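You operate a simulated robot arm through the tools that you are given. There is no shell and no other tool. Be economical: measure what you need, move in short steps, check, and stop when the job is done.

The job below is to be done with a simulated robot arm. You get a single attempt, and the scene is never put back.

TASK
Switch the tester off, stand its motor in the white tray and wipe up the oil spot.
Fine: switch off first; use the pink cloth and lay it flat in the purple tub. Set down upright: motor. What is to be rubbed or washed off counts as gone when no trace of it is left.

The check looks at the end state, three seconds after you hand in, the way a careful person would. Anything else that was tipped, shoved, dropped, spilled or broken makes it a failure. Flat cloth is picked up by pressing the open fingertips on it (5 to 10 N) and closing them slowly along it; thin cloth reads only 2 to 8 mm in the jaws.

THE ROBOT
A 7-joint arm with a two-finger parallel gripper, fixed in place. Base frame: the origin is at the foot of the arm, x ahead of it, y to its left, z up; the work surface is at about z = 105. Lengths are in cm, angles in degrees, forces in N, time in s.
With the tool pointing down near the work surface it reaches from about 12 to 66 cm from the base axis. Its first joint turns from -66.0 to 66.0 degrees. Payload 2.4 kg.
The TCP is the grasp point between the finger pads, 3 cm short of the fingertips. In the tool frame z runs along the fingers and y along their closing line. The gripper opens to 9.4 cm. The fingers are 2.8 cm wide and 1 cm thick; the gripper's body (5 by 9.6 cm) begins 5.5 cm behind the TCP.
Orientation is that of the tool frame in the base frame, as [roll, pitch, yaw] about the fixed x, y, z axes, in that order (R = Rz(yaw) Ry(pitch) Rx(roll)). With the fingers straight down and closing along the base's y, the tool's x points along the base's -x, its y along +y and its z along -z.

THE INTERFACE
- The arm moves only by the tool play_rows. Its argument "increments" is a list of rows, each an object of numbers (a shift or turn left out is 0, a gripper value left out holds the last): "rx", "ry", "rz": the turn, a rotation vector about the base's x, y, z in degrees; "x", "y", "z": the shift along the base's x, y, z in mm; "fingers": the gripper command, from -1 (fully open) to 1 (shut), values between in proportion. In form: [{"rx": .., "ry": .., "rz": .., "x": .., "y": .., "z": .., "fingers": ..}, ...]. A call has 1 to 8 rows; each row is the pose to reach, as a shift and turn from the pose commanded when the call began. Each row takes 0.2 s and may step no farther than 5 cm and 8.6 degrees from the row before; otherwise, or with a gripper value out of range, the whole call is refused. A pose out of reach is approached as far as the arm can. The call stops where the force on the tool passes 90 N (or 10 N more than at its start, if that is more) or the arm is blocked; 0.2 s more then pass. Each finger travels about 15.3 cm/s and halts on what it meets, pressing with about 31 N; the grip force reading is that of the motor and also rises with nothing between the fingers. The clock runs only during rows and for 0.2 s after the last one: add rows that repeat a pose to give the fingers time. It gives the time, the measured TCP pose, the force on the tool (base axes), the opening and the grip force at its end, in the units of the frame above (readings bear some noise), with the torque about the TCP (base axes, N m) and any sound that the robot's microphone picked up.
- Cameras (640 x 400 px; columns grow to the right, rows downward): "scene" is fixed at [5.59, 49.62, 146.2]; the picture's right is [-0.51, -0.86, 0.00], its down [-0.39, 0.23, -0.89] and it looks along [0.77, -0.45, -0.46] (base axes); focal length 290 px, centre (320, 200). "wrist" rides on the gripper at [7.6, 1.4, -10.3] in the tool frame; the picture's right is [-0.18, 0.98, 0.00], its down [-0.75, -0.14, -0.64] and it looks along [-0.63, -0.12, 0.77] (tool axes); focal length 243 px, centre (320, 200). There is no depth. A picture from a camera that has moved, and an enlarged one, comes with that camera's place and axes in the base frame and with its lens. The place of the scene camera against the robot may be out by one fixed shift of up to 1.2 cm in any direction.
- camera(camera): a new picture of that camera. It takes no simulated time.
- zoom(camera, box): a new picture of the part [left, top, right, bottom] of that camera's present view, enlarged. It takes no simulated time.
- close_job(): hands the job in; it is judged then, once.

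Go step by step. Nothing tells you positions but the pictures and the camera data: compare them with the known pose of the tool, close in by small moves and look again before you grip or let go. The budget is 120 turns and 64 pictures, counting those below and the enlarged ones. Unless the task says otherwise, let go and move clear before handing in, and close with one line.

The tools are called after "Emit:" by a JSON object that holds its "method" and its "body". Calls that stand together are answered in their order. play_rows: Moves the arm, as the interface text tells. Its arguments: {"type":"object","properties":{"increments":{"type":"array"}},"required":["increments"]} The other tools are called the same way: camera (camera) takes a picture; zoom (camera, box) takes an enlarged picture of a part of a camera's view; close_job () hands the job in.

At the start:

```text
time_s: 0.0
position: [41.44, 2.22, 132.02]
ee_rot: [179.9, 0.0, -180.0]
force: [-0.7, -0.3, -0.5]
torque: [-0.02, -0.01, 0.03]
grip_width: 9.4
grip_force: 0.0
```

scene: 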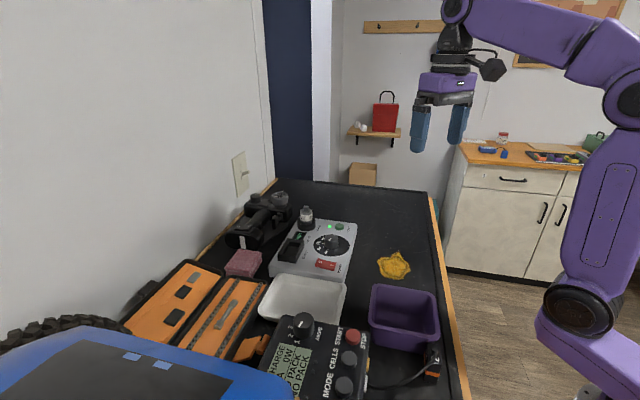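
wrist: 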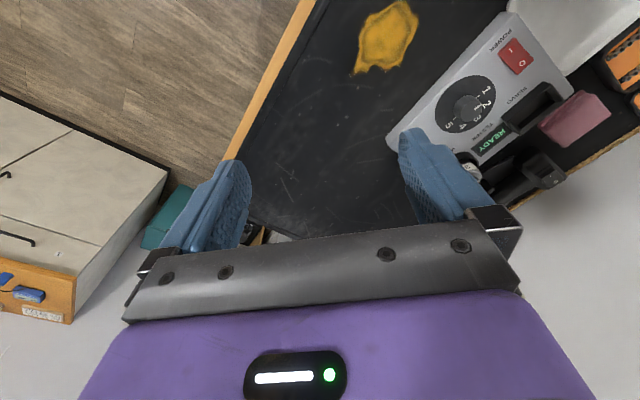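

I see the tester (grey box with red rocker switch, dial, and motor), the white tray, the purple tub, a pink folded cloth and the oil spot. First I take closer looks.

Emit:
{"method": "zoom", "body": {"camera": "scene", "box": [220, 180, 380, 280]}}

Emit:
{"method": "zoom", "body": {"camera": "scene", "box": [220, 240, 460, 390]}}

Emit:
{"method": "zoom", "body": {"camera": "wrist", "box": [340, 0, 640, 220]}}

```text
4.00 times, centred on (300, 230) of scene
camera zoom: at [5.59, 49.62, 146.2], right [-0.51, -0.86, 0.0], down [-0.39, 0.23, -0.89], along [0.77, -0.45, -0.46], focal length 1160 px, centre (400, 80)
```

zoom: 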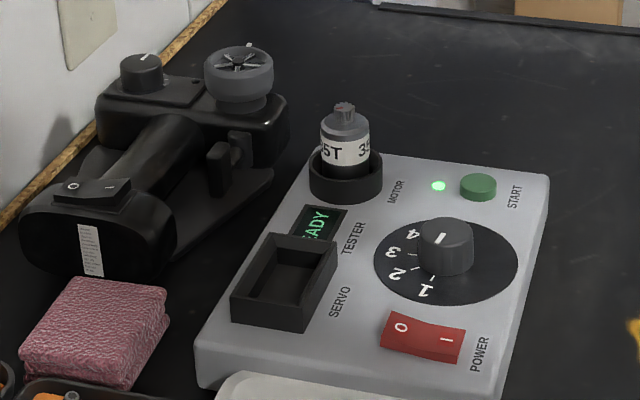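

```text
2.67 times, centred on (340, 315) of scene
camera zoom: at [5.59, 49.62, 146.2], right [-0.51, -0.86, 0.0], down [-0.39, 0.23, -0.89], along [0.77, -0.45, -0.46], focal length 773 px, centre (267, -107)
```

zoom: 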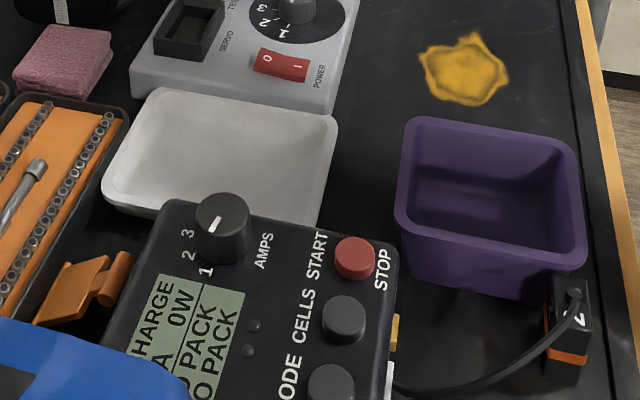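

```text
1.82 times, centred on (490, 110) of wrist
camera zoom: at [33.76, 3.66, 142.15], right [0.18, 0.98, 0.0], down [0.75, -0.14, 0.64], along [0.63, -0.12, -0.77], focal length 441 px, centre (11, 364)
```

zoom: 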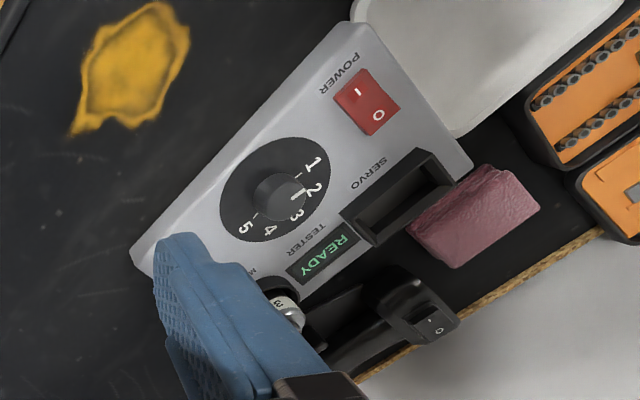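

The tester's top seems about 4–5 cm above the bench, rocker near (43, 25.5). I move the wrist over to get a second view for triangulation.

Emit:
{"method": "play_rows", "body": {"increments": [{"x": -10, "y": 45}, {"x": -20, "y": 90}, {"x": -30, "y": 135}, {"x": -40, "y": 180}, {"x": -40, "y": 180}]}}

Emit:
{"method": "camera", "body": {"camera": "wrist"}}

```text
time_s: 1.2
position: [37.38, 20.23, 132.04]
ee_rot: [180.0, -0.1, -180.0]
force: [-0.4, 0.1, 0.0]
torque: [-0.02, 0.0, 0.01]
grip_width: 9.44
grip_force: 0.1
```

```text
58 pictures are left
camera wrist: at [29.76, 21.79, 142.24], right [0.18, 0.98, 0.0], down [0.75, -0.14, 0.64], along [0.63, -0.12, -0.77], focal length 243 px, centre (320, 200)
```

wrist: 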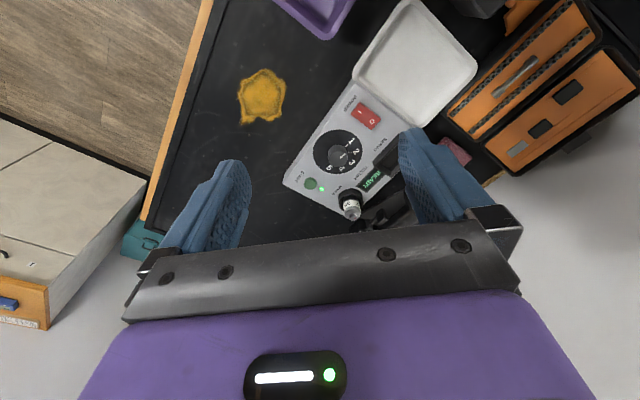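

Emit:
{"method": "zoom", "body": {"camera": "wrist", "box": [270, 60, 430, 240]}}

Emit:
{"method": "zoom", "body": {"camera": "wrist", "box": [220, 0, 520, 160]}}

```text
2.22 times, centred on (350, 150) of wrist
camera zoom: at [29.76, 21.79, 142.24], right [0.18, 0.98, 0.0], down [0.75, -0.14, 0.64], along [0.63, -0.12, -0.77], focal length 539 px, centre (253, 311)
```

zoom: 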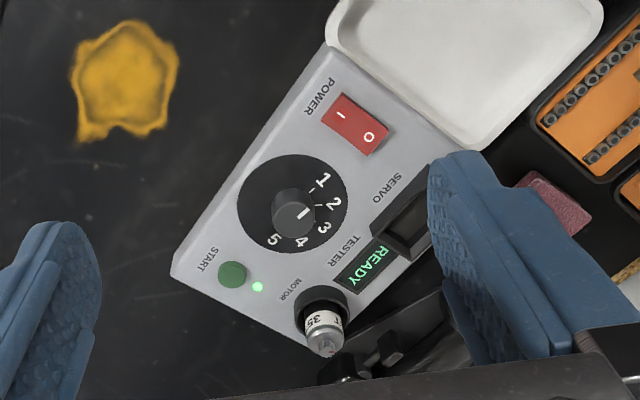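

```text
2.13 times, centred on (370, 80) of wrist
camera zoom: at [29.76, 21.79, 142.24], right [0.18, 0.98, 0.0], down [0.75, -0.14, 0.64], along [0.63, -0.12, -0.77], focal length 518 px, centre (213, 456)
```

zoom: 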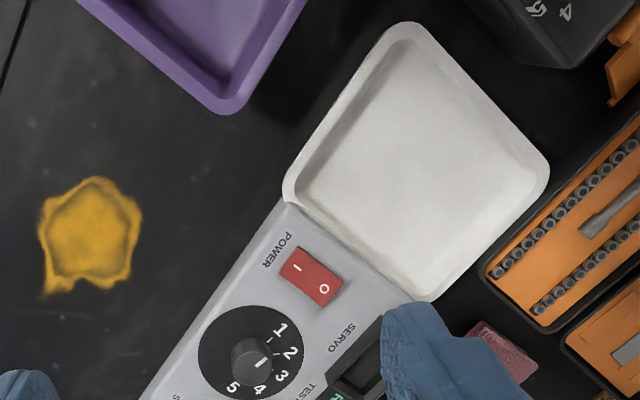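

Rocker triangulates to about (43.4, 25.6, 108.6) with the O end toward (44.5, 26.5); motor top is about (58.5, 22.3, 113.4). I rotate the tool 43.5°, close the fingers and hover above the O end.

Emit:
{"method": "play_rows", "body": {"increments": [{"rz": 7.25, "x": 12, "y": 11, "z": -10, "fingers": 1}, {"rz": 14.5, "x": 24, "y": 22, "z": -30, "fingers": 1}, {"rz": 21.75, "x": 36, "y": 33, "z": -55, "fingers": 1}, {"rz": 29, "x": 48, "y": 44, "z": -80, "fingers": 1}, {"rz": 36.25, "x": 60, "y": 55, "z": -110, "fingers": 1}, {"rz": 43.5, "x": 71, "y": 64, "z": -140, "fingers": 1}, {"rz": 43.5, "x": 71, "y": 64, "z": -140, "fingers": 1}]}}

Emit:
{"method": "camera", "body": {"camera": "wrist"}}

Emit:
{"method": "zoom", "body": {"camera": "scene", "box": [220, 180, 380, 280]}}

```text
time_s: 2.8
position: [44.57, 26.57, 117.92]
ee_rot: [180.0, 0.0, -136.3]
force: [0.9, -0.6, 0.2]
torque: [0.01, 0.0, 0.01]
grip_width: 0.01
grip_force: 31.0
```

```text
55 pictures are left
camera wrist: at [38.0, 22.38, 128.22], right [-0.55, 0.84, 0.0], down [0.64, 0.42, 0.64], along [0.54, 0.35, -0.77], focal length 243 px, centre (320, 200)
```

wrist: 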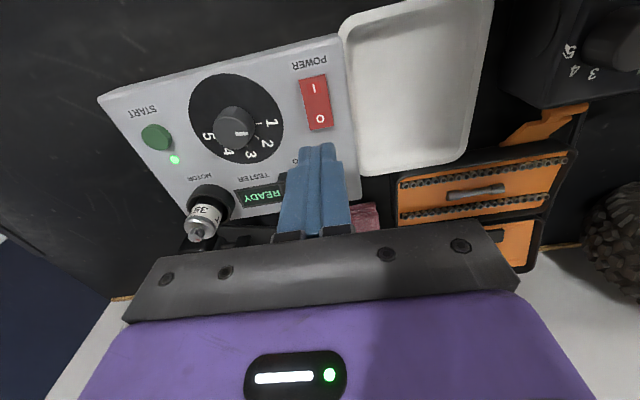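

```text
4.00 times, centred on (300, 230) of scene
camera zoom: at [5.59, 49.62, 146.2], right [-0.51, -0.86, 0.0], down [-0.39, 0.23, -0.89], along [0.77, -0.45, -0.46], focal length 1160 px, centre (400, 80)
```

zoom: 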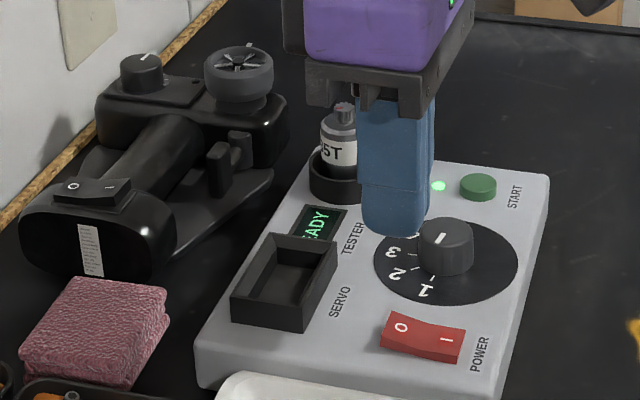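

The rocker's O sits directly under the closed fingertips in line. I descend and press gently.

Emit:
{"method": "play_rows", "body": {"increments": [{"z": -30}, {"z": -45}, {"z": -50}, {"z": -54}, {"z": -57}, {"z": -57}]}}

```text
time_s: 4.2
position: [44.5, 26.59, 112.23]
ee_rot: [180.0, 0.0, -136.5]
force: [0.6, 0.7, 1.1]
torque: [-0.03, -0.01, 0.01]
grip_width: 0.01
grip_force: 31.1
```

Emit:
{"method": "play_rows", "body": {"increments": [{"z": -2}, {"z": -4}, {"z": -4}]}}

Emit:
{"method": "zoom", "body": {"camera": "scene", "box": [220, 180, 380, 280]}}

```text
time_s: 5.0
position: [44.49, 26.67, 112.14]
ee_rot: [-179.9, 0.3, -136.5]
force: [-3.3, -2.2, 35.1]
torque: [-0.37, 0.42, 0.08]
grip_width: 0.02
grip_force: 31.0
```

```text
4.00 times, centred on (300, 230) of scene
camera zoom: at [5.53, 49.58, 146.21], right [-0.51, -0.86, 0.0], down [-0.39, 0.23, -0.89], along [0.77, -0.45, -0.46], focal length 1160 px, centre (400, 80)
```

zoom: 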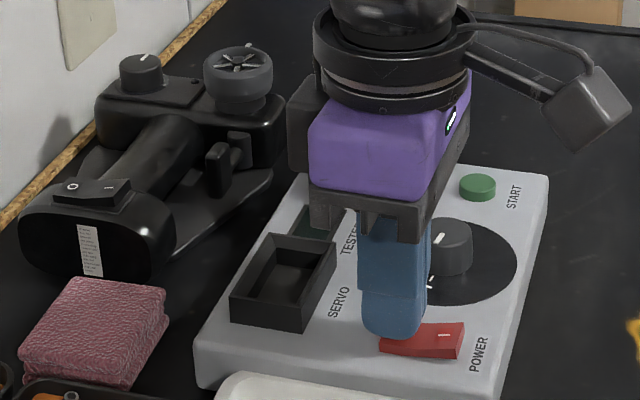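

The display and LED are dark, so the switch has flipped. I lift off and then move above the motor with the jaws about 6 cm open.

Emit:
{"method": "play_rows", "body": {"increments": [{"z": 40}, {"z": 85}, {"z": 125, "fingers": -0.3}, {"z": 125, "x": 0, "y": 0}]}}

Emit:
{"method": "zoom", "body": {"camera": "scene", "box": [220, 180, 380, 280]}}

Emit:
{"method": "camera", "body": {"camera": "wrist"}}

```text
time_s: 6.0
position: [44.15, 26.77, 124.44]
ee_rot: [-179.9, 0.0, -136.7]
force: [1.0, -0.9, -0.3]
torque: [0.01, 0.01, 0.01]
grip_width: 6.11
grip_force: 0.1
```

```text
4.00 times, centred on (300, 230) of scene
camera zoom: at [5.59, 49.62, 146.2], right [-0.51, -0.86, 0.0], down [-0.39, 0.23, -0.89], along [0.77, -0.45, -0.46], focal length 1160 px, centre (400, 80)
```

zoom: 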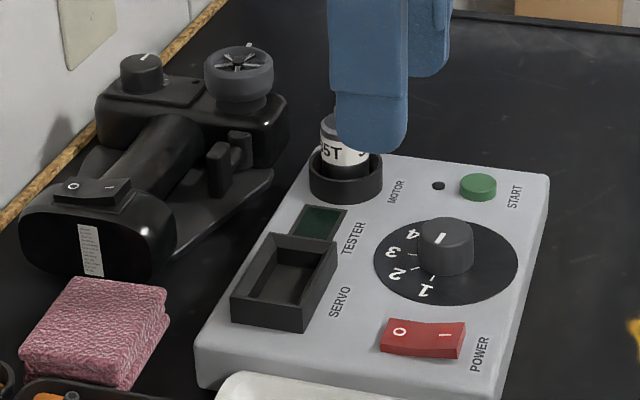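

```text
51 pictures are left
camera wrist: at [37.8, 22.51, 134.62], right [-0.54, 0.84, 0.0], down [0.64, 0.42, 0.64], along [0.54, 0.35, -0.77], focal length 243 px, centre (320, 200)
```

wrist: 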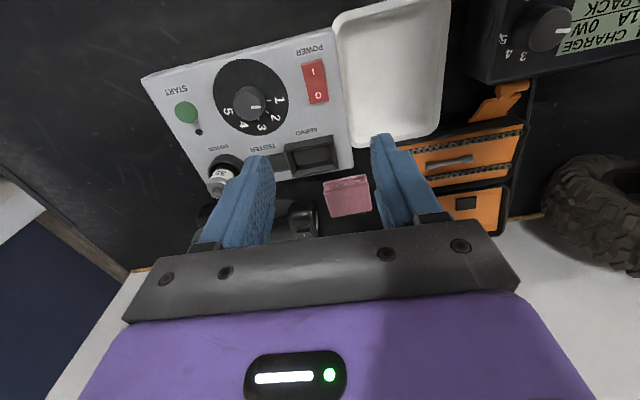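

Tester is off (rocker flipped, LED dark). Now I move above the motor and look.

Emit:
{"method": "play_rows", "body": {"increments": [{"x": 35, "y": -11}, {"x": 70, "y": -22}, {"x": 105, "y": -33}, {"x": 140, "y": -43}, {"x": 140, "y": -43}]}}

Emit:
{"method": "camera", "body": {"camera": "wrist"}}

Emit:
{"method": "zoom", "body": {"camera": "scene", "box": [220, 150, 380, 250]}}

```text
time_s: 7.2
position: [55.92, 21.37, 123.77]
ee_rot: [180.0, 0.0, -136.5]
force: [-0.4, -0.5, 0.4]
torque: [-0.01, 0.0, -0.01]
grip_width: 6.12
grip_force: 0.0
out of reach, approached as far as the arm can: row 4, 5
```

```text
50 pictures are left
camera wrist: at [49.42, 17.14, 133.93], right [-0.54, 0.84, 0.0], down [0.64, 0.42, 0.64], along [0.54, 0.35, -0.77], focal length 243 px, centre (320, 200)
```

wrist: 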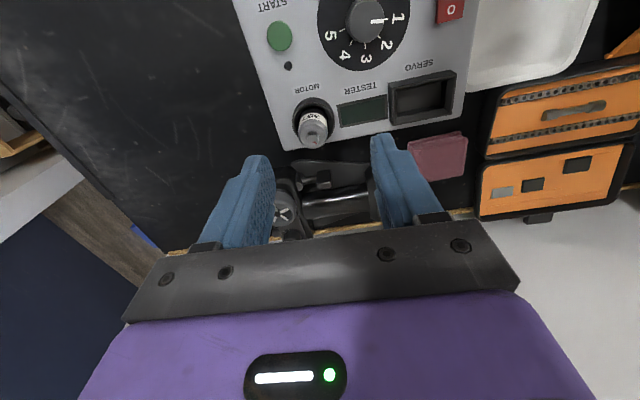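

```text
4.00 times, centred on (300, 200) of scene
camera zoom: at [5.59, 49.62, 146.2], right [-0.51, -0.86, 0.0], down [-0.39, 0.23, -0.89], along [0.77, -0.45, -0.46], focal length 1160 px, centre (400, 200)
```

zoom: 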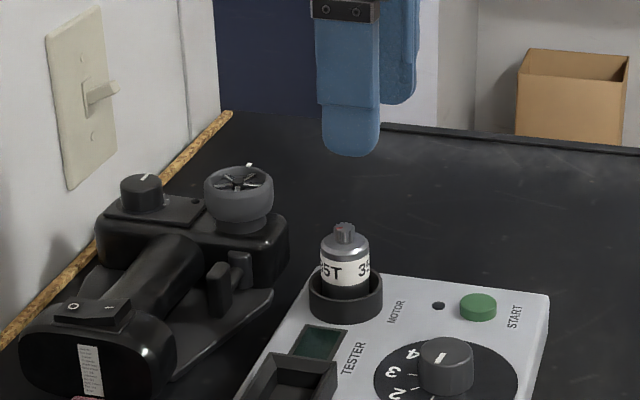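

Emit:
{"method": "zoom", "body": {"camera": "wrist", "box": [260, 80, 380, 180]}}

```text
4.00 times, centred on (320, 130) of wrist
camera zoom: at [49.42, 17.14, 133.93], right [-0.54, 0.84, 0.0], down [0.64, 0.42, 0.64], along [0.54, 0.35, -0.77], focal length 970 px, centre (320, 480)
```

zoom: 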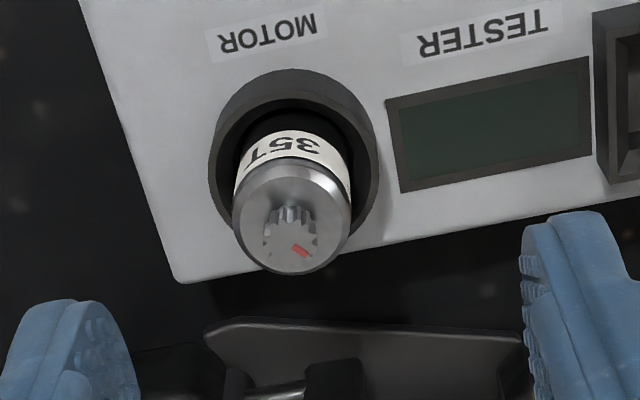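

Motor axis is about (58.3, 22.05), cap at z≈112.4, cup rim ≈110.5. Reach is limited up high, so I descend first and then move out with the motor passing between the fingers.

Emit:
{"method": "play_rows", "body": {"increments": [{"z": -35}, {"z": -70}, {"z": -70}]}}

```text
time_s: 8.0
position: [55.9, 21.27, 116.76]
ee_rot: [-179.9, 0.0, -136.6]
force: [-0.7, 1.2, -0.1]
torque: [0.01, 0.01, -0.01]
grip_width: 6.11
grip_force: 0.0
```

Emit:
{"method": "play_rows", "body": {"increments": [{"x": 12, "y": 4}, {"x": 24, "y": 8}, {"x": 24, "y": 8}]}}

Emit:
{"method": "zoom", "body": {"camera": "scene", "box": [240, 150, 380, 250]}}

Emit:
{"method": "camera", "body": {"camera": "wrist"}}

```text
time_s: 8.8
position: [58.53, 22.3, 116.78]
ee_rot: [-180.0, -0.1, -136.5]
force: [0.0, 1.2, -0.4]
torque: [-0.02, 0.02, 0.0]
grip_width: 6.12
grip_force: 0.0
```

```text
4.00 times, centred on (310, 200) of scene
camera zoom: at [5.59, 49.62, 146.2], right [-0.51, -0.86, 0.0], down [-0.39, 0.23, -0.89], along [0.77, -0.45, -0.46], focal length 1160 px, centre (360, 200)
```

zoom: 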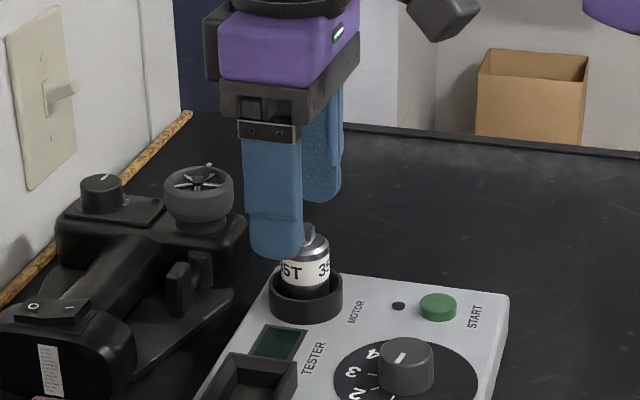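

```text
46 pictures are left
camera wrist: at [51.95, 18.06, 126.91], right [-0.54, 0.84, 0.0], down [0.64, 0.42, 0.64], along [0.54, 0.35, -0.77], focal length 243 px, centre (320, 200)
```

wrist: 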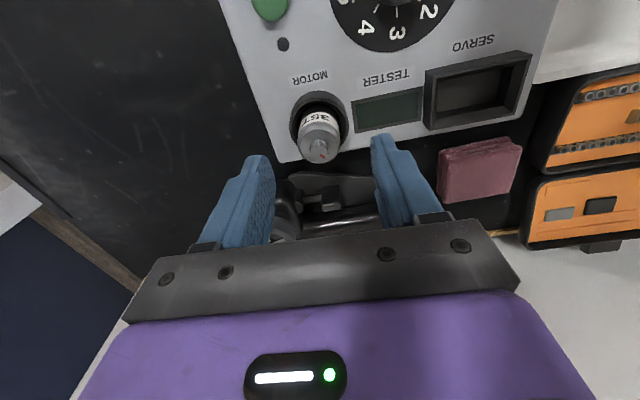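

The motor's shaft is centred between the fingers. I lower to just above the cup rim and close.

Emit:
{"method": "play_rows", "body": {"increments": [{"x": -1, "y": -1, "z": -15}, {"x": -2, "y": -1, "z": -29}, {"x": -2, "y": -1, "z": -29}]}}

Emit:
{"method": "zoom", "body": {"camera": "scene", "box": [240, 170, 360, 250]}}

```text
time_s: 9.6
position: [58.21, 22.26, 113.79]
ee_rot: [179.9, 0.0, -136.6]
force: [0.0, 0.2, -0.3]
torque: [0.01, -0.02, 0.02]
grip_width: 6.1
grip_force: 0.1
```

```text
5.00 times, centred on (300, 210) of scene
camera zoom: at [5.59, 49.62, 146.2], right [-0.51, -0.86, 0.0], down [-0.39, 0.23, -0.89], along [0.77, -0.45, -0.46], focal length 1450 px, centre (420, 150)
```

zoom: 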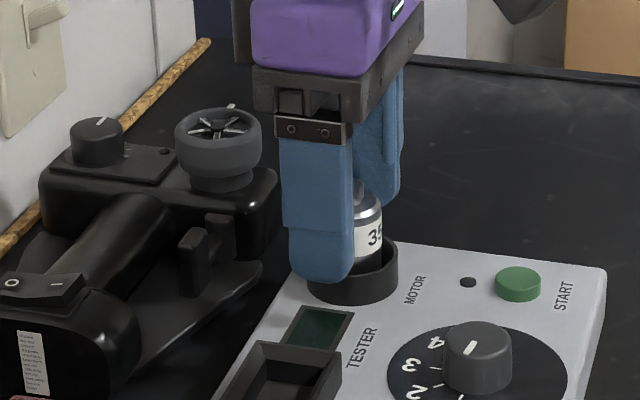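

Emit:
{"method": "play_rows", "body": {"increments": [{"x": 1, "y": -1, "z": 2, "fingers": -0.1}, {"x": 1, "y": -1, "z": 2, "fingers": 0.1}, {"x": 1, "y": -1, "z": 2, "fingers": 0.25}, {"x": 1, "y": -1, "z": 2, "fingers": 0.4}, {"x": 1, "y": -1, "z": 2, "fingers": 0.6}, {"x": 1, "y": -1, "z": 2, "fingers": 1}, {"x": 1, "y": -1, "z": 2, "fingers": 1}]}}

Emit:
{"method": "zoom", "body": {"camera": "scene", "box": [240, 170, 360, 250]}}

```text
time_s: 11.2
position: [58.36, 22.17, 114.07]
ee_rot: [180.0, 0.0, -136.5]
force: [0.0, 0.9, -0.6]
torque: [-0.05, 0.0, -0.02]
grip_width: 2.66
grip_force: 30.6
```

```text
5.00 times, centred on (300, 210) of scene
camera zoom: at [5.59, 49.62, 146.2], right [-0.51, -0.86, 0.0], down [-0.39, 0.23, -0.89], along [0.77, -0.45, -0.46], focal length 1450 px, centre (420, 150)
```

zoom: 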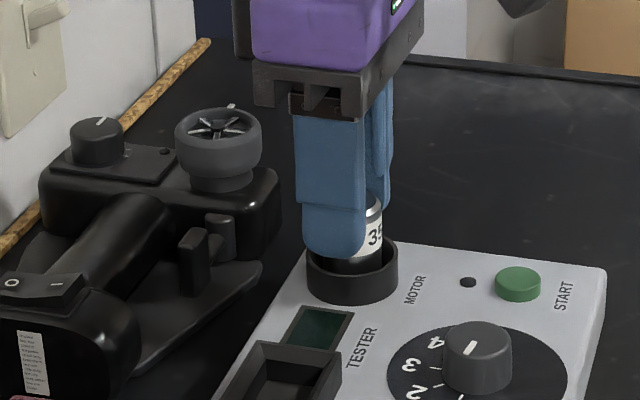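

Gripped at 2.66 cm with no side load. I lift slowly.

Emit:
{"method": "play_rows", "body": {"increments": [{"z": 8}, {"z": 16}, {"z": 24}, {"z": 32}, {"z": 40}, {"z": 40}]}}

Emit:
{"method": "zoom", "body": {"camera": "scene", "box": [240, 150, 360, 230]}}

```text
time_s: 12.6
position: [58.28, 22.11, 117.9]
ee_rot: [179.9, 0.0, -136.5]
force: [-0.6, -0.1, -0.5]
torque: [-0.02, 0.03, -0.01]
grip_width: 0.99
grip_force: 31.1
```

```text
5.00 times, centred on (300, 190) of scene
camera zoom: at [5.59, 49.62, 146.2], right [-0.51, -0.86, 0.0], down [-0.39, 0.23, -0.89], along [0.77, -0.45, -0.46], focal length 1450 px, centre (420, 250)
```

zoom: 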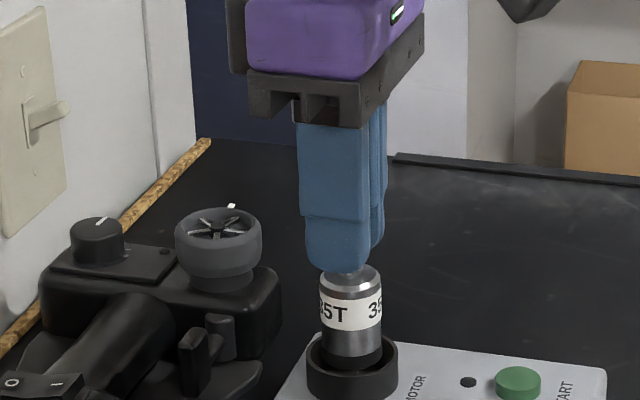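

The fingers slipped up to the shaft, with the motor partly raised. I lower it back gently, release and regrip deeper.

Emit:
{"method": "play_rows", "body": {"increments": [{"z": -5}, {"z": -10}, {"z": -15}, {"z": -20}, {"z": -22}]}}

Emit:
{"method": "zoom", "body": {"camera": "scene", "box": [240, 150, 360, 230]}}

```text
time_s: 13.8
position: [58.39, 22.12, 115.98]
ee_rot: [-179.9, 0.3, -136.4]
force: [3.0, 0.6, 20.8]
torque: [0.09, -0.1, 0.03]
grip_width: 1.0
grip_force: 30.9
```

```text
5.00 times, centred on (300, 190) of scene
camera zoom: at [5.55, 49.61, 146.2], right [-0.51, -0.86, 0.0], down [-0.39, 0.23, -0.89], along [0.77, -0.45, -0.46], focal length 1450 px, centre (420, 250)
```

zoom: 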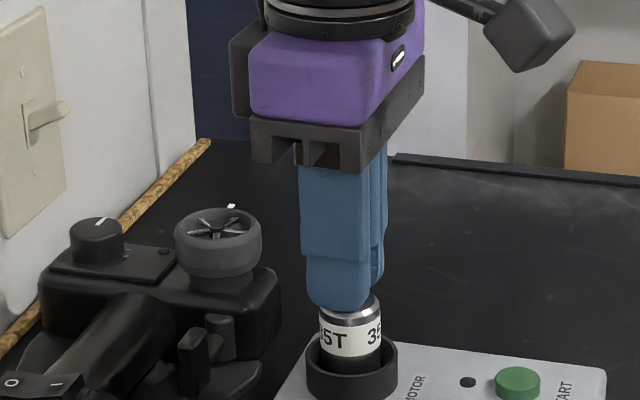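

Emit:
{"method": "play_rows", "body": {"increments": [{"z": 2}, {"z": 2, "fingers": 0.3}, {"z": 2, "fingers": 0.0}, {"z": 2, "fingers": -0.1}, {"z": 2, "fingers": -0.1}]}}

Emit:
{"method": "zoom", "body": {"camera": "scene", "box": [270, 180, 350, 240]}}

Emit:
{"method": "zoom", "body": {"camera": "wrist", "box": [240, 80, 400, 200]}}

```text
time_s: 15.0
position: [58.33, 22.13, 116.03]
ee_rot: [-179.9, -0.1, -136.5]
force: [0.1, 0.1, 0.3]
torque: [0.02, -0.01, -0.02]
grip_width: 5.19
grip_force: 0.1
```

```text
6.67 times, centred on (310, 210) of scene
camera zoom: at [5.59, 49.62, 146.2], right [-0.51, -0.86, 0.0], down [-0.39, 0.23, -0.89], along [0.77, -0.45, -0.46], focal length 1934 px, centre (387, 133)
```

zoom: 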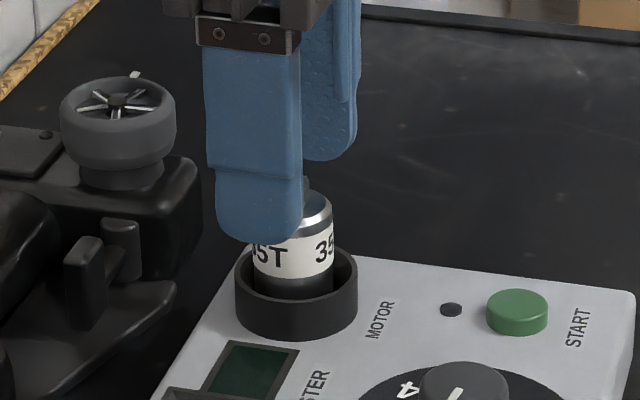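

```text
3.33 times, centred on (320, 140) of wrist
camera zoom: at [51.89, 17.86, 126.17], right [-0.54, 0.84, 0.0], down [0.64, 0.42, 0.64], along [0.54, 0.35, -0.77], focal length 809 px, centre (320, 400)
```

zoom: 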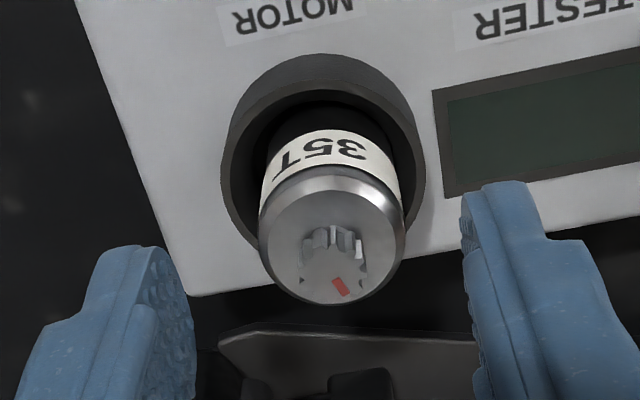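

Motor is back in its seat, upright. Rim is about z=110.0, so I can go about 9 mm deeper than before.

Emit:
{"method": "play_rows", "body": {"increments": [{"z": -14}, {"z": -27}, {"z": -27}, {"z": -27, "fingers": 0.1}, {"z": -27, "fingers": 0.3}, {"z": -27, "fingers": 0.5}, {"z": -27, "fingers": 1}, {"z": -27, "fingers": 1}]}}

Emit:
{"method": "zoom", "body": {"camera": "scene", "box": [270, 180, 350, 240]}}

```text
time_s: 16.8
position: [58.32, 22.03, 113.18]
ee_rot: [180.0, 0.0, -136.5]
force: [0.8, -0.4, -0.1]
torque: [0.0, -0.02, 0.0]
grip_width: 2.69
grip_force: 30.8
```

```text
6.67 times, centred on (310, 210) of scene
camera zoom: at [5.59, 49.62, 146.2], right [-0.51, -0.86, 0.0], down [-0.39, 0.23, -0.89], along [0.77, -0.45, -0.46], focal length 1934 px, centre (387, 133)
```

zoom: 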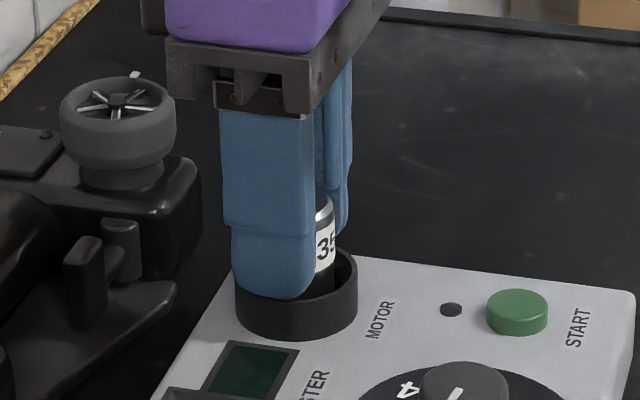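

Deep grip this time, right down at the rim. I lift in small steps, watching the opening.

Emit:
{"method": "play_rows", "body": {"increments": [{"z": 3}, {"z": 6}, {"z": 9}, {"z": 12}, {"z": 12}]}}

```text
time_s: 18.0
position: [58.36, 22.16, 114.46]
ee_rot: [-180.0, 0.0, -136.5]
force: [0.5, -0.5, -0.3]
torque: [0.01, -0.01, 0.02]
grip_width: 2.64
grip_force: 31.2
```

Emit:
{"method": "play_rows", "body": {"increments": [{"z": 4}, {"z": 8}, {"z": 12}, {"z": 12}]}}

Emit:
{"method": "zoom", "body": {"camera": "scene", "box": [270, 180, 350, 240]}}

```text
time_s: 19.0
position: [58.31, 22.17, 115.57]
ee_rot: [-179.9, 0.0, -136.5]
force: [0.3, 0.7, -0.8]
torque: [-0.05, -0.01, -0.03]
grip_width: 2.66
grip_force: 31.8
```

```text
6.67 times, centred on (310, 210) of scene
camera zoom: at [5.59, 49.62, 146.2], right [-0.51, -0.86, 0.0], down [-0.39, 0.23, -0.89], along [0.77, -0.45, -0.46], focal length 1934 px, centre (387, 133)
```

zoom: 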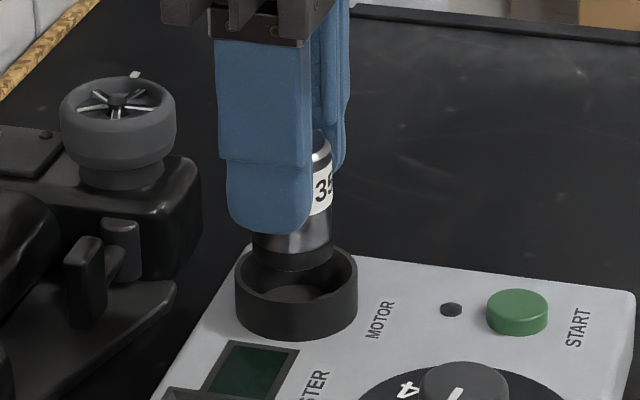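

The motor is rising with the grip. I keep lifting, then swing it back inward over the white tray.

Emit:
{"method": "play_rows", "body": {"increments": [{"z": 8}, {"z": 16}, {"z": 24}, {"z": 32}, {"z": 32}]}}

Emit:
{"method": "zoom", "body": {"camera": "scene", "box": [270, 160, 350, 220]}}

```text
time_s: 20.2
position: [58.32, 22.21, 118.91]
ee_rot: [180.0, 0.1, -136.5]
force: [0.1, 0.2, -1.8]
torque: [-0.01, 0.01, 0.03]
grip_width: 2.69
grip_force: 30.8
```

```text
6.67 times, centred on (310, 190) of scene
camera zoom: at [5.59, 49.62, 146.2], right [-0.51, -0.86, 0.0], down [-0.39, 0.23, -0.89], along [0.77, -0.45, -0.46], focal length 1934 px, centre (387, 267)
```

zoom: 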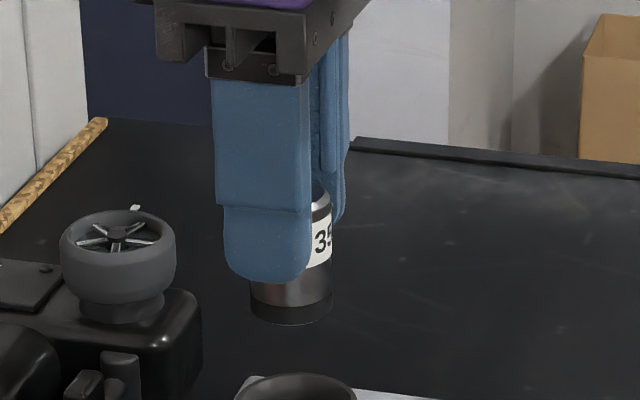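

Motor is free and held firmly. I carry it high over to the tray at about (40, 32).

Emit:
{"method": "play_rows", "body": {"increments": [{"x": -20, "y": 10, "z": 8}, {"x": -45, "y": 24, "z": 16}, {"x": -72, "y": 39, "z": 24}, {"x": -100, "y": 54, "z": 32}, {"x": -128, "y": 69, "z": 40}, {"x": -155, "y": 84, "z": 40}, {"x": -178, "y": 97, "z": 40}, {"x": -178, "y": 97, "z": 40}]}}

Emit:
{"method": "camera", "body": {"camera": "wrist"}}

Emit:
{"method": "zoom", "body": {"camera": "scene", "box": [200, 180, 440, 330]}}

```text
time_s: 22.0
position: [40.69, 31.91, 122.89]
ee_rot: [-180.0, 0.0, -136.5]
force: [-0.3, 0.0, -0.2]
torque: [0.0, 0.03, -0.04]
grip_width: 2.67
grip_force: 31.2
```

```text
36 pictures are left
camera wrist: at [34.09, 27.78, 133.19], right [-0.54, 0.84, 0.0], down [0.64, 0.42, 0.64], along [0.54, 0.35, -0.77], focal length 243 px, centre (320, 200)
```

wrist: 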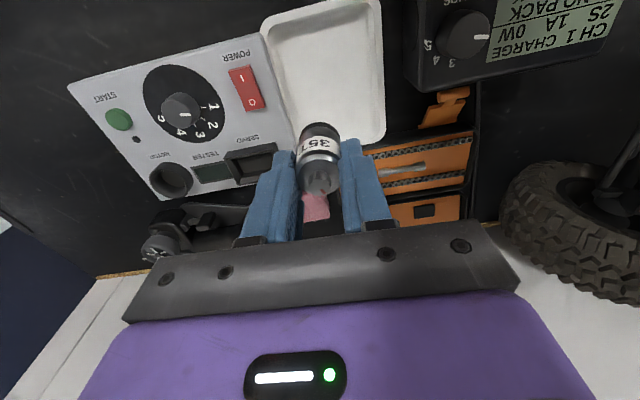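

```text
2.67 times, centred on (320, 255) of scene
camera zoom: at [5.59, 49.62, 146.2], right [-0.51, -0.86, 0.0], down [-0.39, 0.23, -0.89], along [0.77, -0.45, -0.46], focal length 773 px, centre (320, 53)
```

zoom: 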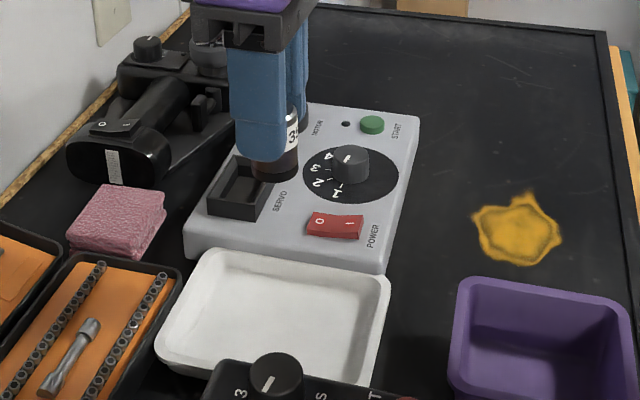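

The tray's rim corners put its centre near (39.4, 32.6). I lower the motor toward the floor of the tray.

Emit:
{"method": "play_rows", "body": {"increments": [{"x": -13, "y": 7, "z": -20}, {"x": -13, "y": 7, "z": -55}, {"x": -13, "y": 7, "z": -85}, {"x": -13, "y": 7, "z": -105}, {"x": -13, "y": 7, "z": -105}]}}

Emit:
{"method": "zoom", "body": {"camera": "scene", "box": [240, 220, 380, 330]}}

Emit:
{"method": "camera", "body": {"camera": "wrist"}}

```text
time_s: 23.2
position: [39.46, 32.71, 112.49]
ee_rot: [180.0, -0.1, -136.4]
force: [-0.5, -0.2, -0.8]
torque: [-0.01, 0.0, 0.04]
grip_width: 2.63
grip_force: 30.9
```

```text
3.64 times, centred on (310, 275) of scene
camera zoom: at [5.59, 49.62, 146.2], right [-0.51, -0.86, 0.0], down [-0.39, 0.23, -0.89], along [0.77, -0.45, -0.46], focal length 1055 px, centre (356, -73)
```

zoom: 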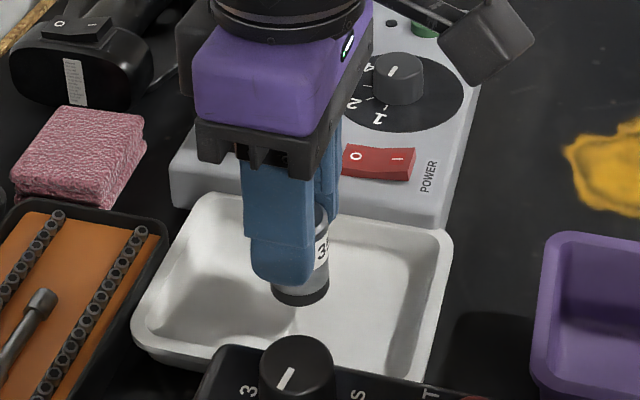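

```text
33 pictures are left
camera wrist: at [32.9, 28.45, 122.62], right [-0.54, 0.84, 0.0], down [0.64, 0.42, 0.64], along [0.54, 0.35, -0.77], focal length 243 px, centre (320, 200)
```

wrist: 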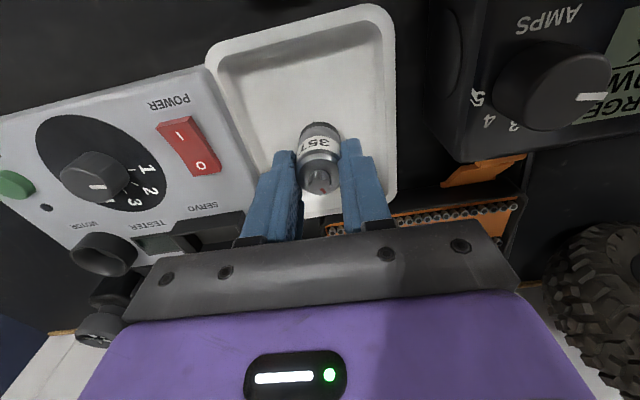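

The motor is over the tray floor, upright. I lower in small steps until contact.

Emit:
{"method": "play_rows", "body": {"increments": [{"z": -8}, {"z": -14}, {"z": -18}, {"z": -18}]}}

```text
time_s: 24.2
position: [39.29, 32.49, 110.75]
ee_rot: [180.0, 0.0, -136.6]
force: [-3.5, -1.9, 10.6]
torque: [-0.11, 0.17, -0.03]
grip_width: 2.67
grip_force: 31.0
```

Contact with the floor. I ease off slightly, open and rise straight up.

Emit:
{"method": "play_rows", "body": {"increments": [{"z": 1}, {"z": 1, "fingers": 0.35}, {"z": 1, "fingers": 0.2}, {"z": 1, "fingers": 0.0}, {"z": 1, "fingers": 0.0}]}}

Emit:
{"method": "play_rows", "body": {"increments": [{"z": 15}, {"z": 40}, {"z": 80}, {"z": 120}, {"z": 120}]}}

Emit:
{"method": "camera", "body": {"camera": "wrist"}}

Emit:
{"method": "zoom", "body": {"camera": "scene", "box": [200, 220, 380, 340]}}

```text
time_s: 25.4
position: [39.38, 32.57, 110.61]
ee_rot: [180.0, 0.0, -136.5]
force: [-0.2, 0.0, 0.1]
torque: [-0.04, 0.01, 0.03]
grip_width: 4.71
grip_force: 0.1
```

```text
time_s: 26.6
position: [39.24, 32.51, 122.61]
ee_rot: [180.0, 0.0, -136.5]
force: [-1.0, 0.7, 0.4]
torque: [0.0, -0.04, -0.01]
grip_width: 4.71
grip_force: 0.0
```

```text
32 pictures are left
camera wrist: at [32.73, 28.32, 132.76], right [-0.54, 0.84, 0.0], down [0.64, 0.42, 0.64], along [0.54, 0.35, -0.77], focal length 243 px, centre (320, 200)
```

wrist: 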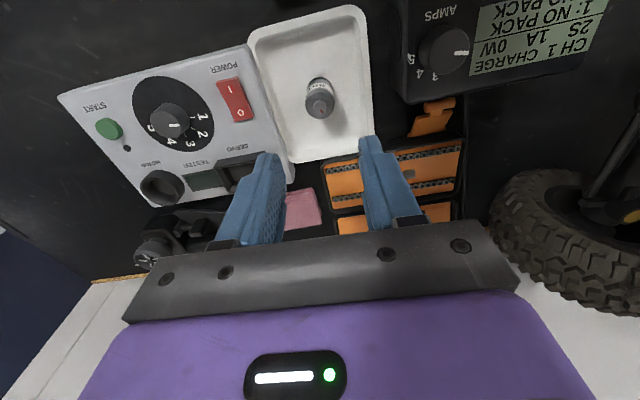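

```text
3.33 times, centred on (290, 280) of scene
camera zoom: at [5.59, 49.62, 146.2], right [-0.51, -0.86, 0.0], down [-0.39, 0.23, -0.89], along [0.77, -0.45, -0.46], focal length 967 px, centre (420, -67)
```

zoom: 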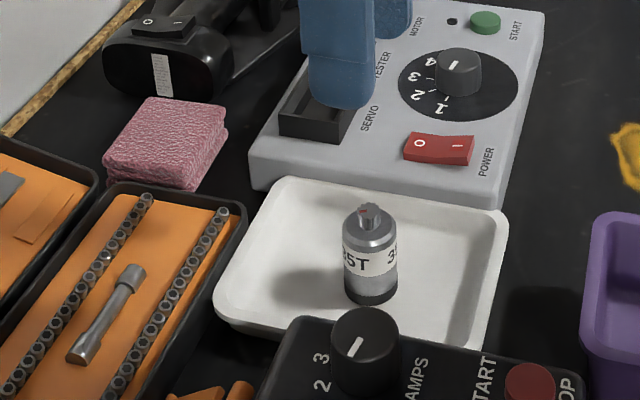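

Motor stands upright in the tray. Now I look closely at the pink cloth.

Emit:
{"method": "zoom", "body": {"camera": "scene", "box": [210, 230, 290, 290]}}

Emit:
{"method": "play_rows", "body": {"increments": [{"x": 30, "y": 5}, {"x": 60, "y": 10}, {"x": 90, "y": 12}, {"x": 90, "y": 12}]}}

Emit:
{"method": "camera", "body": {"camera": "wrist"}}

```text
6.67 times, centred on (250, 260) of scene
camera zoom: at [5.59, 49.62, 146.2], right [-0.51, -0.86, 0.0], down [-0.39, 0.23, -0.89], along [0.77, -0.45, -0.46], focal length 1934 px, centre (787, -200)
```

zoom: 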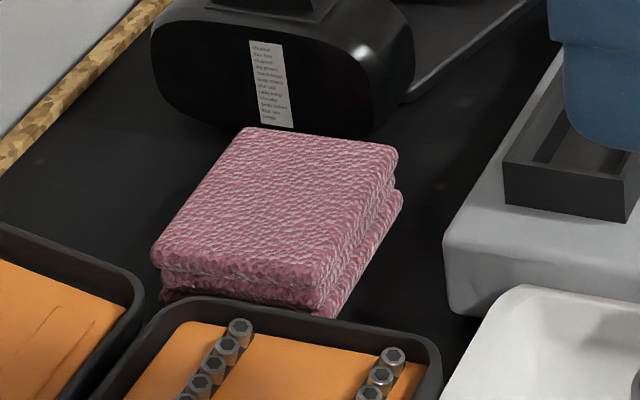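

```text
time_s: 27.6
position: [48.35, 33.8, 122.43]
ee_rot: [179.9, 0.1, -136.5]
force: [-0.6, 0.2, 0.3]
torque: [0.0, 0.06, 0.02]
grip_width: 4.7
grip_force: 0.1
```

```text
29 pictures are left
camera wrist: at [41.87, 29.66, 132.67], right [-0.54, 0.84, 0.0], down [0.64, 0.42, 0.64], along [0.54, 0.35, -0.77], focal length 243 px, centre (320, 200)
```

wrist: 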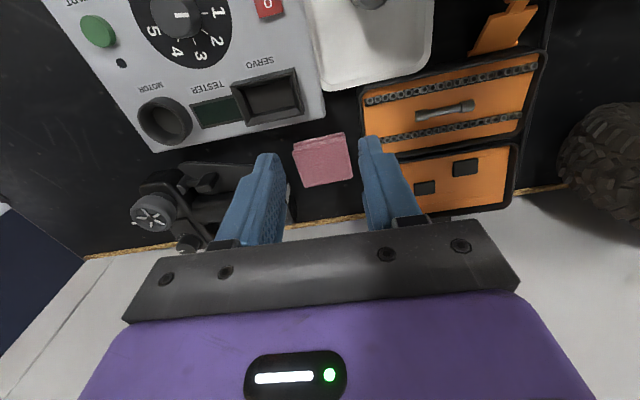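

The cloth is a folded stack about 6×6×2.4 cm, centred near (54.5, 38.4). I look at the clearance on its sides.

Emit:
{"method": "zoom", "body": {"camera": "wrist", "box": [230, 90, 430, 230]}}

```text
2.86 times, centred on (330, 160) of wrist
camera zoom: at [41.87, 29.66, 132.67], right [-0.54, 0.84, 0.0], down [0.64, 0.42, 0.64], along [0.54, 0.35, -0.77], focal length 693 px, centre (291, 314)
```

zoom: 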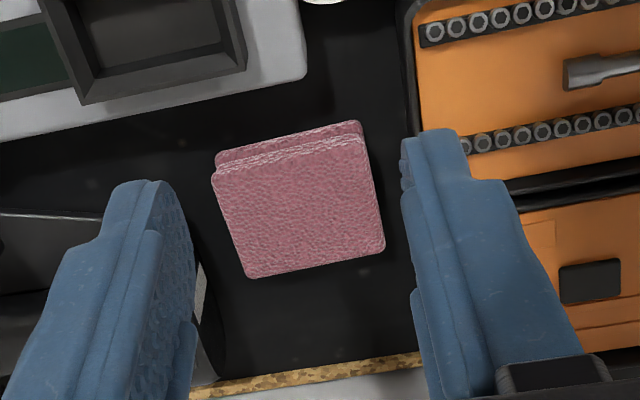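

There is room around the stack. I narrow the jaws to ~3.5 cm and descend toward the cloth's near-centre, staying above it first.

Emit:
{"method": "play_rows", "body": {"increments": [{"x": 10, "y": 8, "z": -30, "fingers": 0.25}, {"x": 25, "y": 18, "z": -60}, {"x": 40, "y": 29, "z": -85}, {"x": 54, "y": 39, "z": -104}, {"x": 54, "y": 39, "z": -104}]}}

Emit:
{"method": "camera", "body": {"camera": "wrist"}}

Emit:
{"method": "zoom", "body": {"camera": "scene", "box": [200, 210, 300, 290]}}

```text
time_s: 28.8
position: [53.56, 37.77, 112.24]
ee_rot: [-179.9, 0.0, -136.3]
force: [0.3, 0.6, -0.6]
torque: [0.03, -0.02, 0.01]
grip_width: 3.52
grip_force: 0.1
```

```text
27 pictures are left
camera wrist: at [47.11, 33.62, 122.42], right [-0.54, 0.84, 0.0], down [0.64, 0.42, 0.64], along [0.54, 0.35, -0.77], focal length 243 px, centre (320, 200)
```

wrist: 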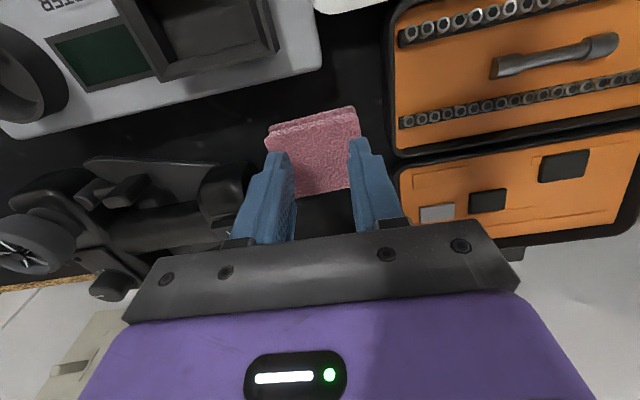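

```text
5.00 times, centred on (250, 250) of scene
camera zoom: at [5.59, 49.62, 146.2], right [-0.51, -0.86, 0.0], down [-0.39, 0.23, -0.89], along [0.77, -0.45, -0.46], focal length 1450 px, centre (670, -50)
```

zoom: 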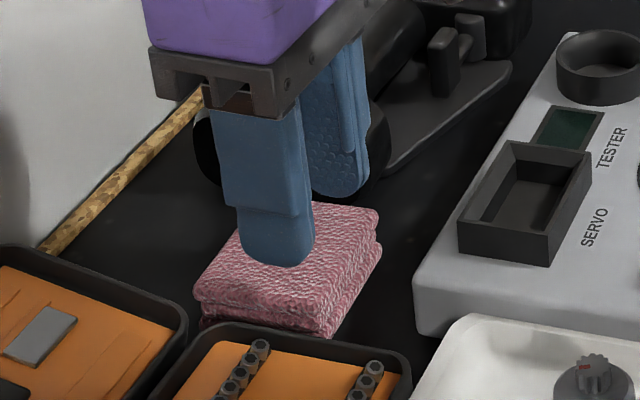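

Fingertips are above the stack. I press down stepwise till 5–10 N.

Emit:
{"method": "play_rows", "body": {"increments": [{"z": -6}, {"z": -12}, {"z": -16}, {"z": -16}]}}

```text
time_s: 29.8
position: [53.73, 37.67, 110.63]
ee_rot: [-180.0, 0.1, -136.5]
force: [-0.5, 0.0, 0.0]
torque: [0.04, -0.01, -0.02]
grip_width: 3.54
grip_force: 0.0
```

Emit:
{"method": "play_rows", "body": {"increments": [{"z": -4}, {"z": -7}, {"z": -7}]}}

```text
time_s: 30.6
position: [53.72, 37.78, 110.47]
ee_rot: [-179.9, 0.7, -136.5]
force: [-6.0, -4.2, 40.3]
torque: [-0.18, 0.37, -0.01]
grip_width: 3.52
grip_force: 0.1
```

Emit:
{"method": "play_rows", "body": {"increments": [{"z": 4}, {"z": 4}]}}

```text
time_s: 31.2
position: [53.71, 37.74, 110.53]
ee_rot: [-180.0, 0.3, -136.4]
force: [0.5, 0.5, 26.1]
torque: [0.01, 0.01, 0.01]
grip_width: 3.52
grip_force: 0.0
```

Emit:
{"method": "play_rows", "body": {"increments": [{"z": 2}, {"z": 2}]}}

```text
time_s: 31.8
position: [53.76, 37.58, 110.6]
ee_rot: [-180.0, -0.1, -136.4]
force: [2.2, 2.2, 12.9]
torque: [0.08, -0.11, 0.02]
grip_width: 3.52
grip_force: 0.0
```

Pressing at about 13 N; I ease off half a millimetre and close slowly.

Emit:
{"method": "play_rows", "body": {"increments": [{"z": 0.7}, {"z": 0.7, "fingers": 0.35}, {"z": 0.7, "fingers": 0.45}, {"z": 0.7, "fingers": 0.55}, {"z": 0.7, "fingers": 0.65}, {"z": 0.7, "fingers": 0.75}, {"z": 0.7, "fingers": 0.85}, {"z": 0.7, "fingers": 0.9}]}}

Emit:
{"method": "play_rows", "body": {"increments": [{"fingers": 0.95}, {"fingers": 1}, {"fingers": 1}]}}

Emit:
{"method": "zoom", "body": {"camera": "scene", "box": [200, 210, 300, 290]}}

```text
time_s: 33.6
position: [53.65, 37.71, 110.7]
ee_rot: [180.0, 0.0, -136.5]
force: [-0.5, -0.2, 0.1]
torque: [-0.02, -0.01, -0.02]
grip_width: 0.48
grip_force: 0.0
```

```text
time_s: 34.4
position: [53.75, 37.69, 110.66]
ee_rot: [180.0, 0.0, -136.5]
force: [0.0, 0.4, 0.5]
torque: [-0.01, 0.0, -0.01]
grip_width: 0.03
grip_force: 31.1
```

```text
5.00 times, centred on (250, 250) of scene
camera zoom: at [5.59, 49.62, 146.2], right [-0.51, -0.86, 0.0], down [-0.39, 0.23, -0.89], along [0.77, -0.45, -0.46], focal length 1450 px, centre (670, -50)
```

zoom: 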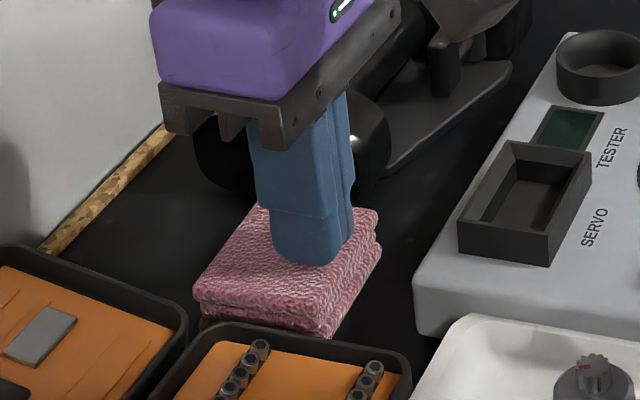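

The pinch slid off since contact was lost; the stack is a firm folded pad. I'll take it from its sides instead: rise, open to ~7 cm and check clearances.

Emit:
{"method": "play_rows", "body": {"increments": [{"z": 15}, {"x": -4, "y": -4, "z": 25, "fingers": -0.5}, {"x": -4, "y": -4, "z": 25, "fingers": -0.5}, {"x": -4, "y": -4, "z": 25, "fingers": -0.5}]}}

Emit:
{"method": "zoom", "body": {"camera": "wrist", "box": [220, 90, 420, 230]}}

Emit:
{"method": "zoom", "body": {"camera": "scene", "box": [200, 210, 300, 290]}}

```text
time_s: 35.4
position: [53.17, 37.37, 113.19]
ee_rot: [-179.9, 0.0, -136.4]
force: [0.1, -0.1, 1.0]
torque: [0.0, 0.02, -0.02]
grip_width: 7.05
grip_force: 0.1
```

```text
2.86 times, centred on (320, 160) of wrist
camera zoom: at [46.71, 33.06, 123.39], right [-0.54, 0.84, 0.0], down [0.64, 0.42, 0.64], along [0.54, 0.35, -0.77], focal length 693 px, centre (320, 314)
```

zoom: 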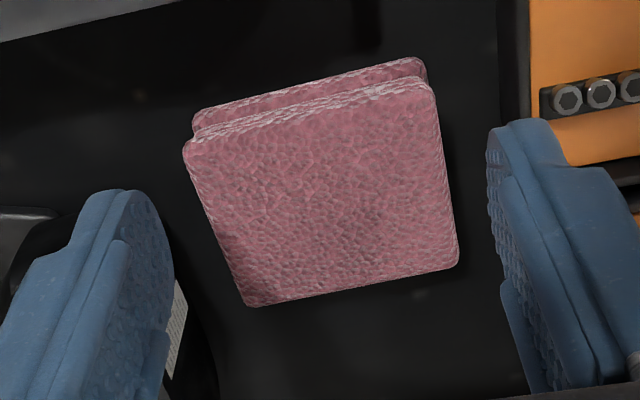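

```text
5.00 times, centred on (250, 250) of scene
camera zoom: at [5.59, 49.62, 146.2], right [-0.51, -0.86, 0.0], down [-0.39, 0.23, -0.89], along [0.77, -0.45, -0.46], focal length 1450 px, centre (670, -50)
```

zoom: 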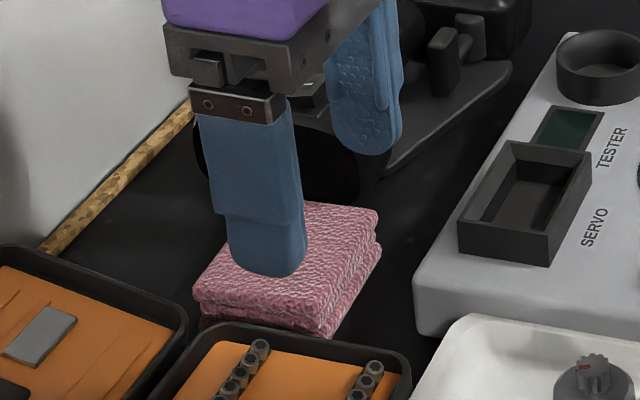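

Left side is clear; right side is tight against the case, so I shift 2.5 mm, turn 4° to match the cloth and narrow to 6.7 cm before descending.

Emit:
{"method": "play_rows", "body": {"increments": [{"rz": 4, "x": 3, "y": -1, "z": 0, "fingers": -0.425}, {"rz": 4, "x": 3, "y": -1, "z": -15}, {"rz": 4, "x": 3, "y": -1, "z": -24}, {"rz": 4, "x": 3, "y": -1, "z": -30}, {"rz": 4, "x": 3, "y": -1, "z": -30}]}}

Emit:
{"method": "zoom", "body": {"camera": "wrist", "box": [220, 90, 420, 230]}}

```text
time_s: 36.6
position: [53.51, 37.27, 110.23]
ee_rot: [180.0, 0.1, -132.5]
force: [-0.4, 0.9, 0.0]
torque: [0.01, -0.02, 0.01]
grip_width: 6.69
grip_force: 0.1
```

```text
2.86 times, centred on (320, 160) of wrist
camera zoom: at [47.35, 32.52, 120.41], right [-0.6, 0.8, 0.0], down [0.61, 0.46, 0.64], along [0.51, 0.39, -0.77], focal length 693 px, centre (320, 314)
```

zoom: 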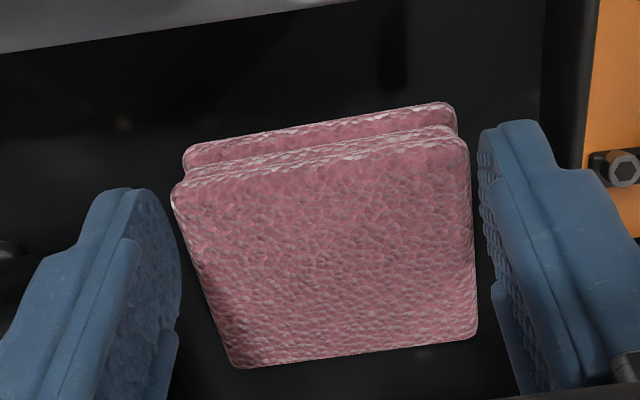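

Both tips flank the stack with small gaps. I go down the remaining 18 mm and close slowly.

Emit:
{"method": "play_rows", "body": {"increments": [{"z": -6}, {"z": -12}, {"z": -18}, {"z": -18}]}}

```text
time_s: 37.6
position: [53.58, 37.13, 108.4]
ee_rot: [180.0, 0.0, -132.5]
force: [0.0, -0.8, 0.8]
torque: [0.0, -0.03, 0.0]
grip_width: 6.71
grip_force: 0.1
```

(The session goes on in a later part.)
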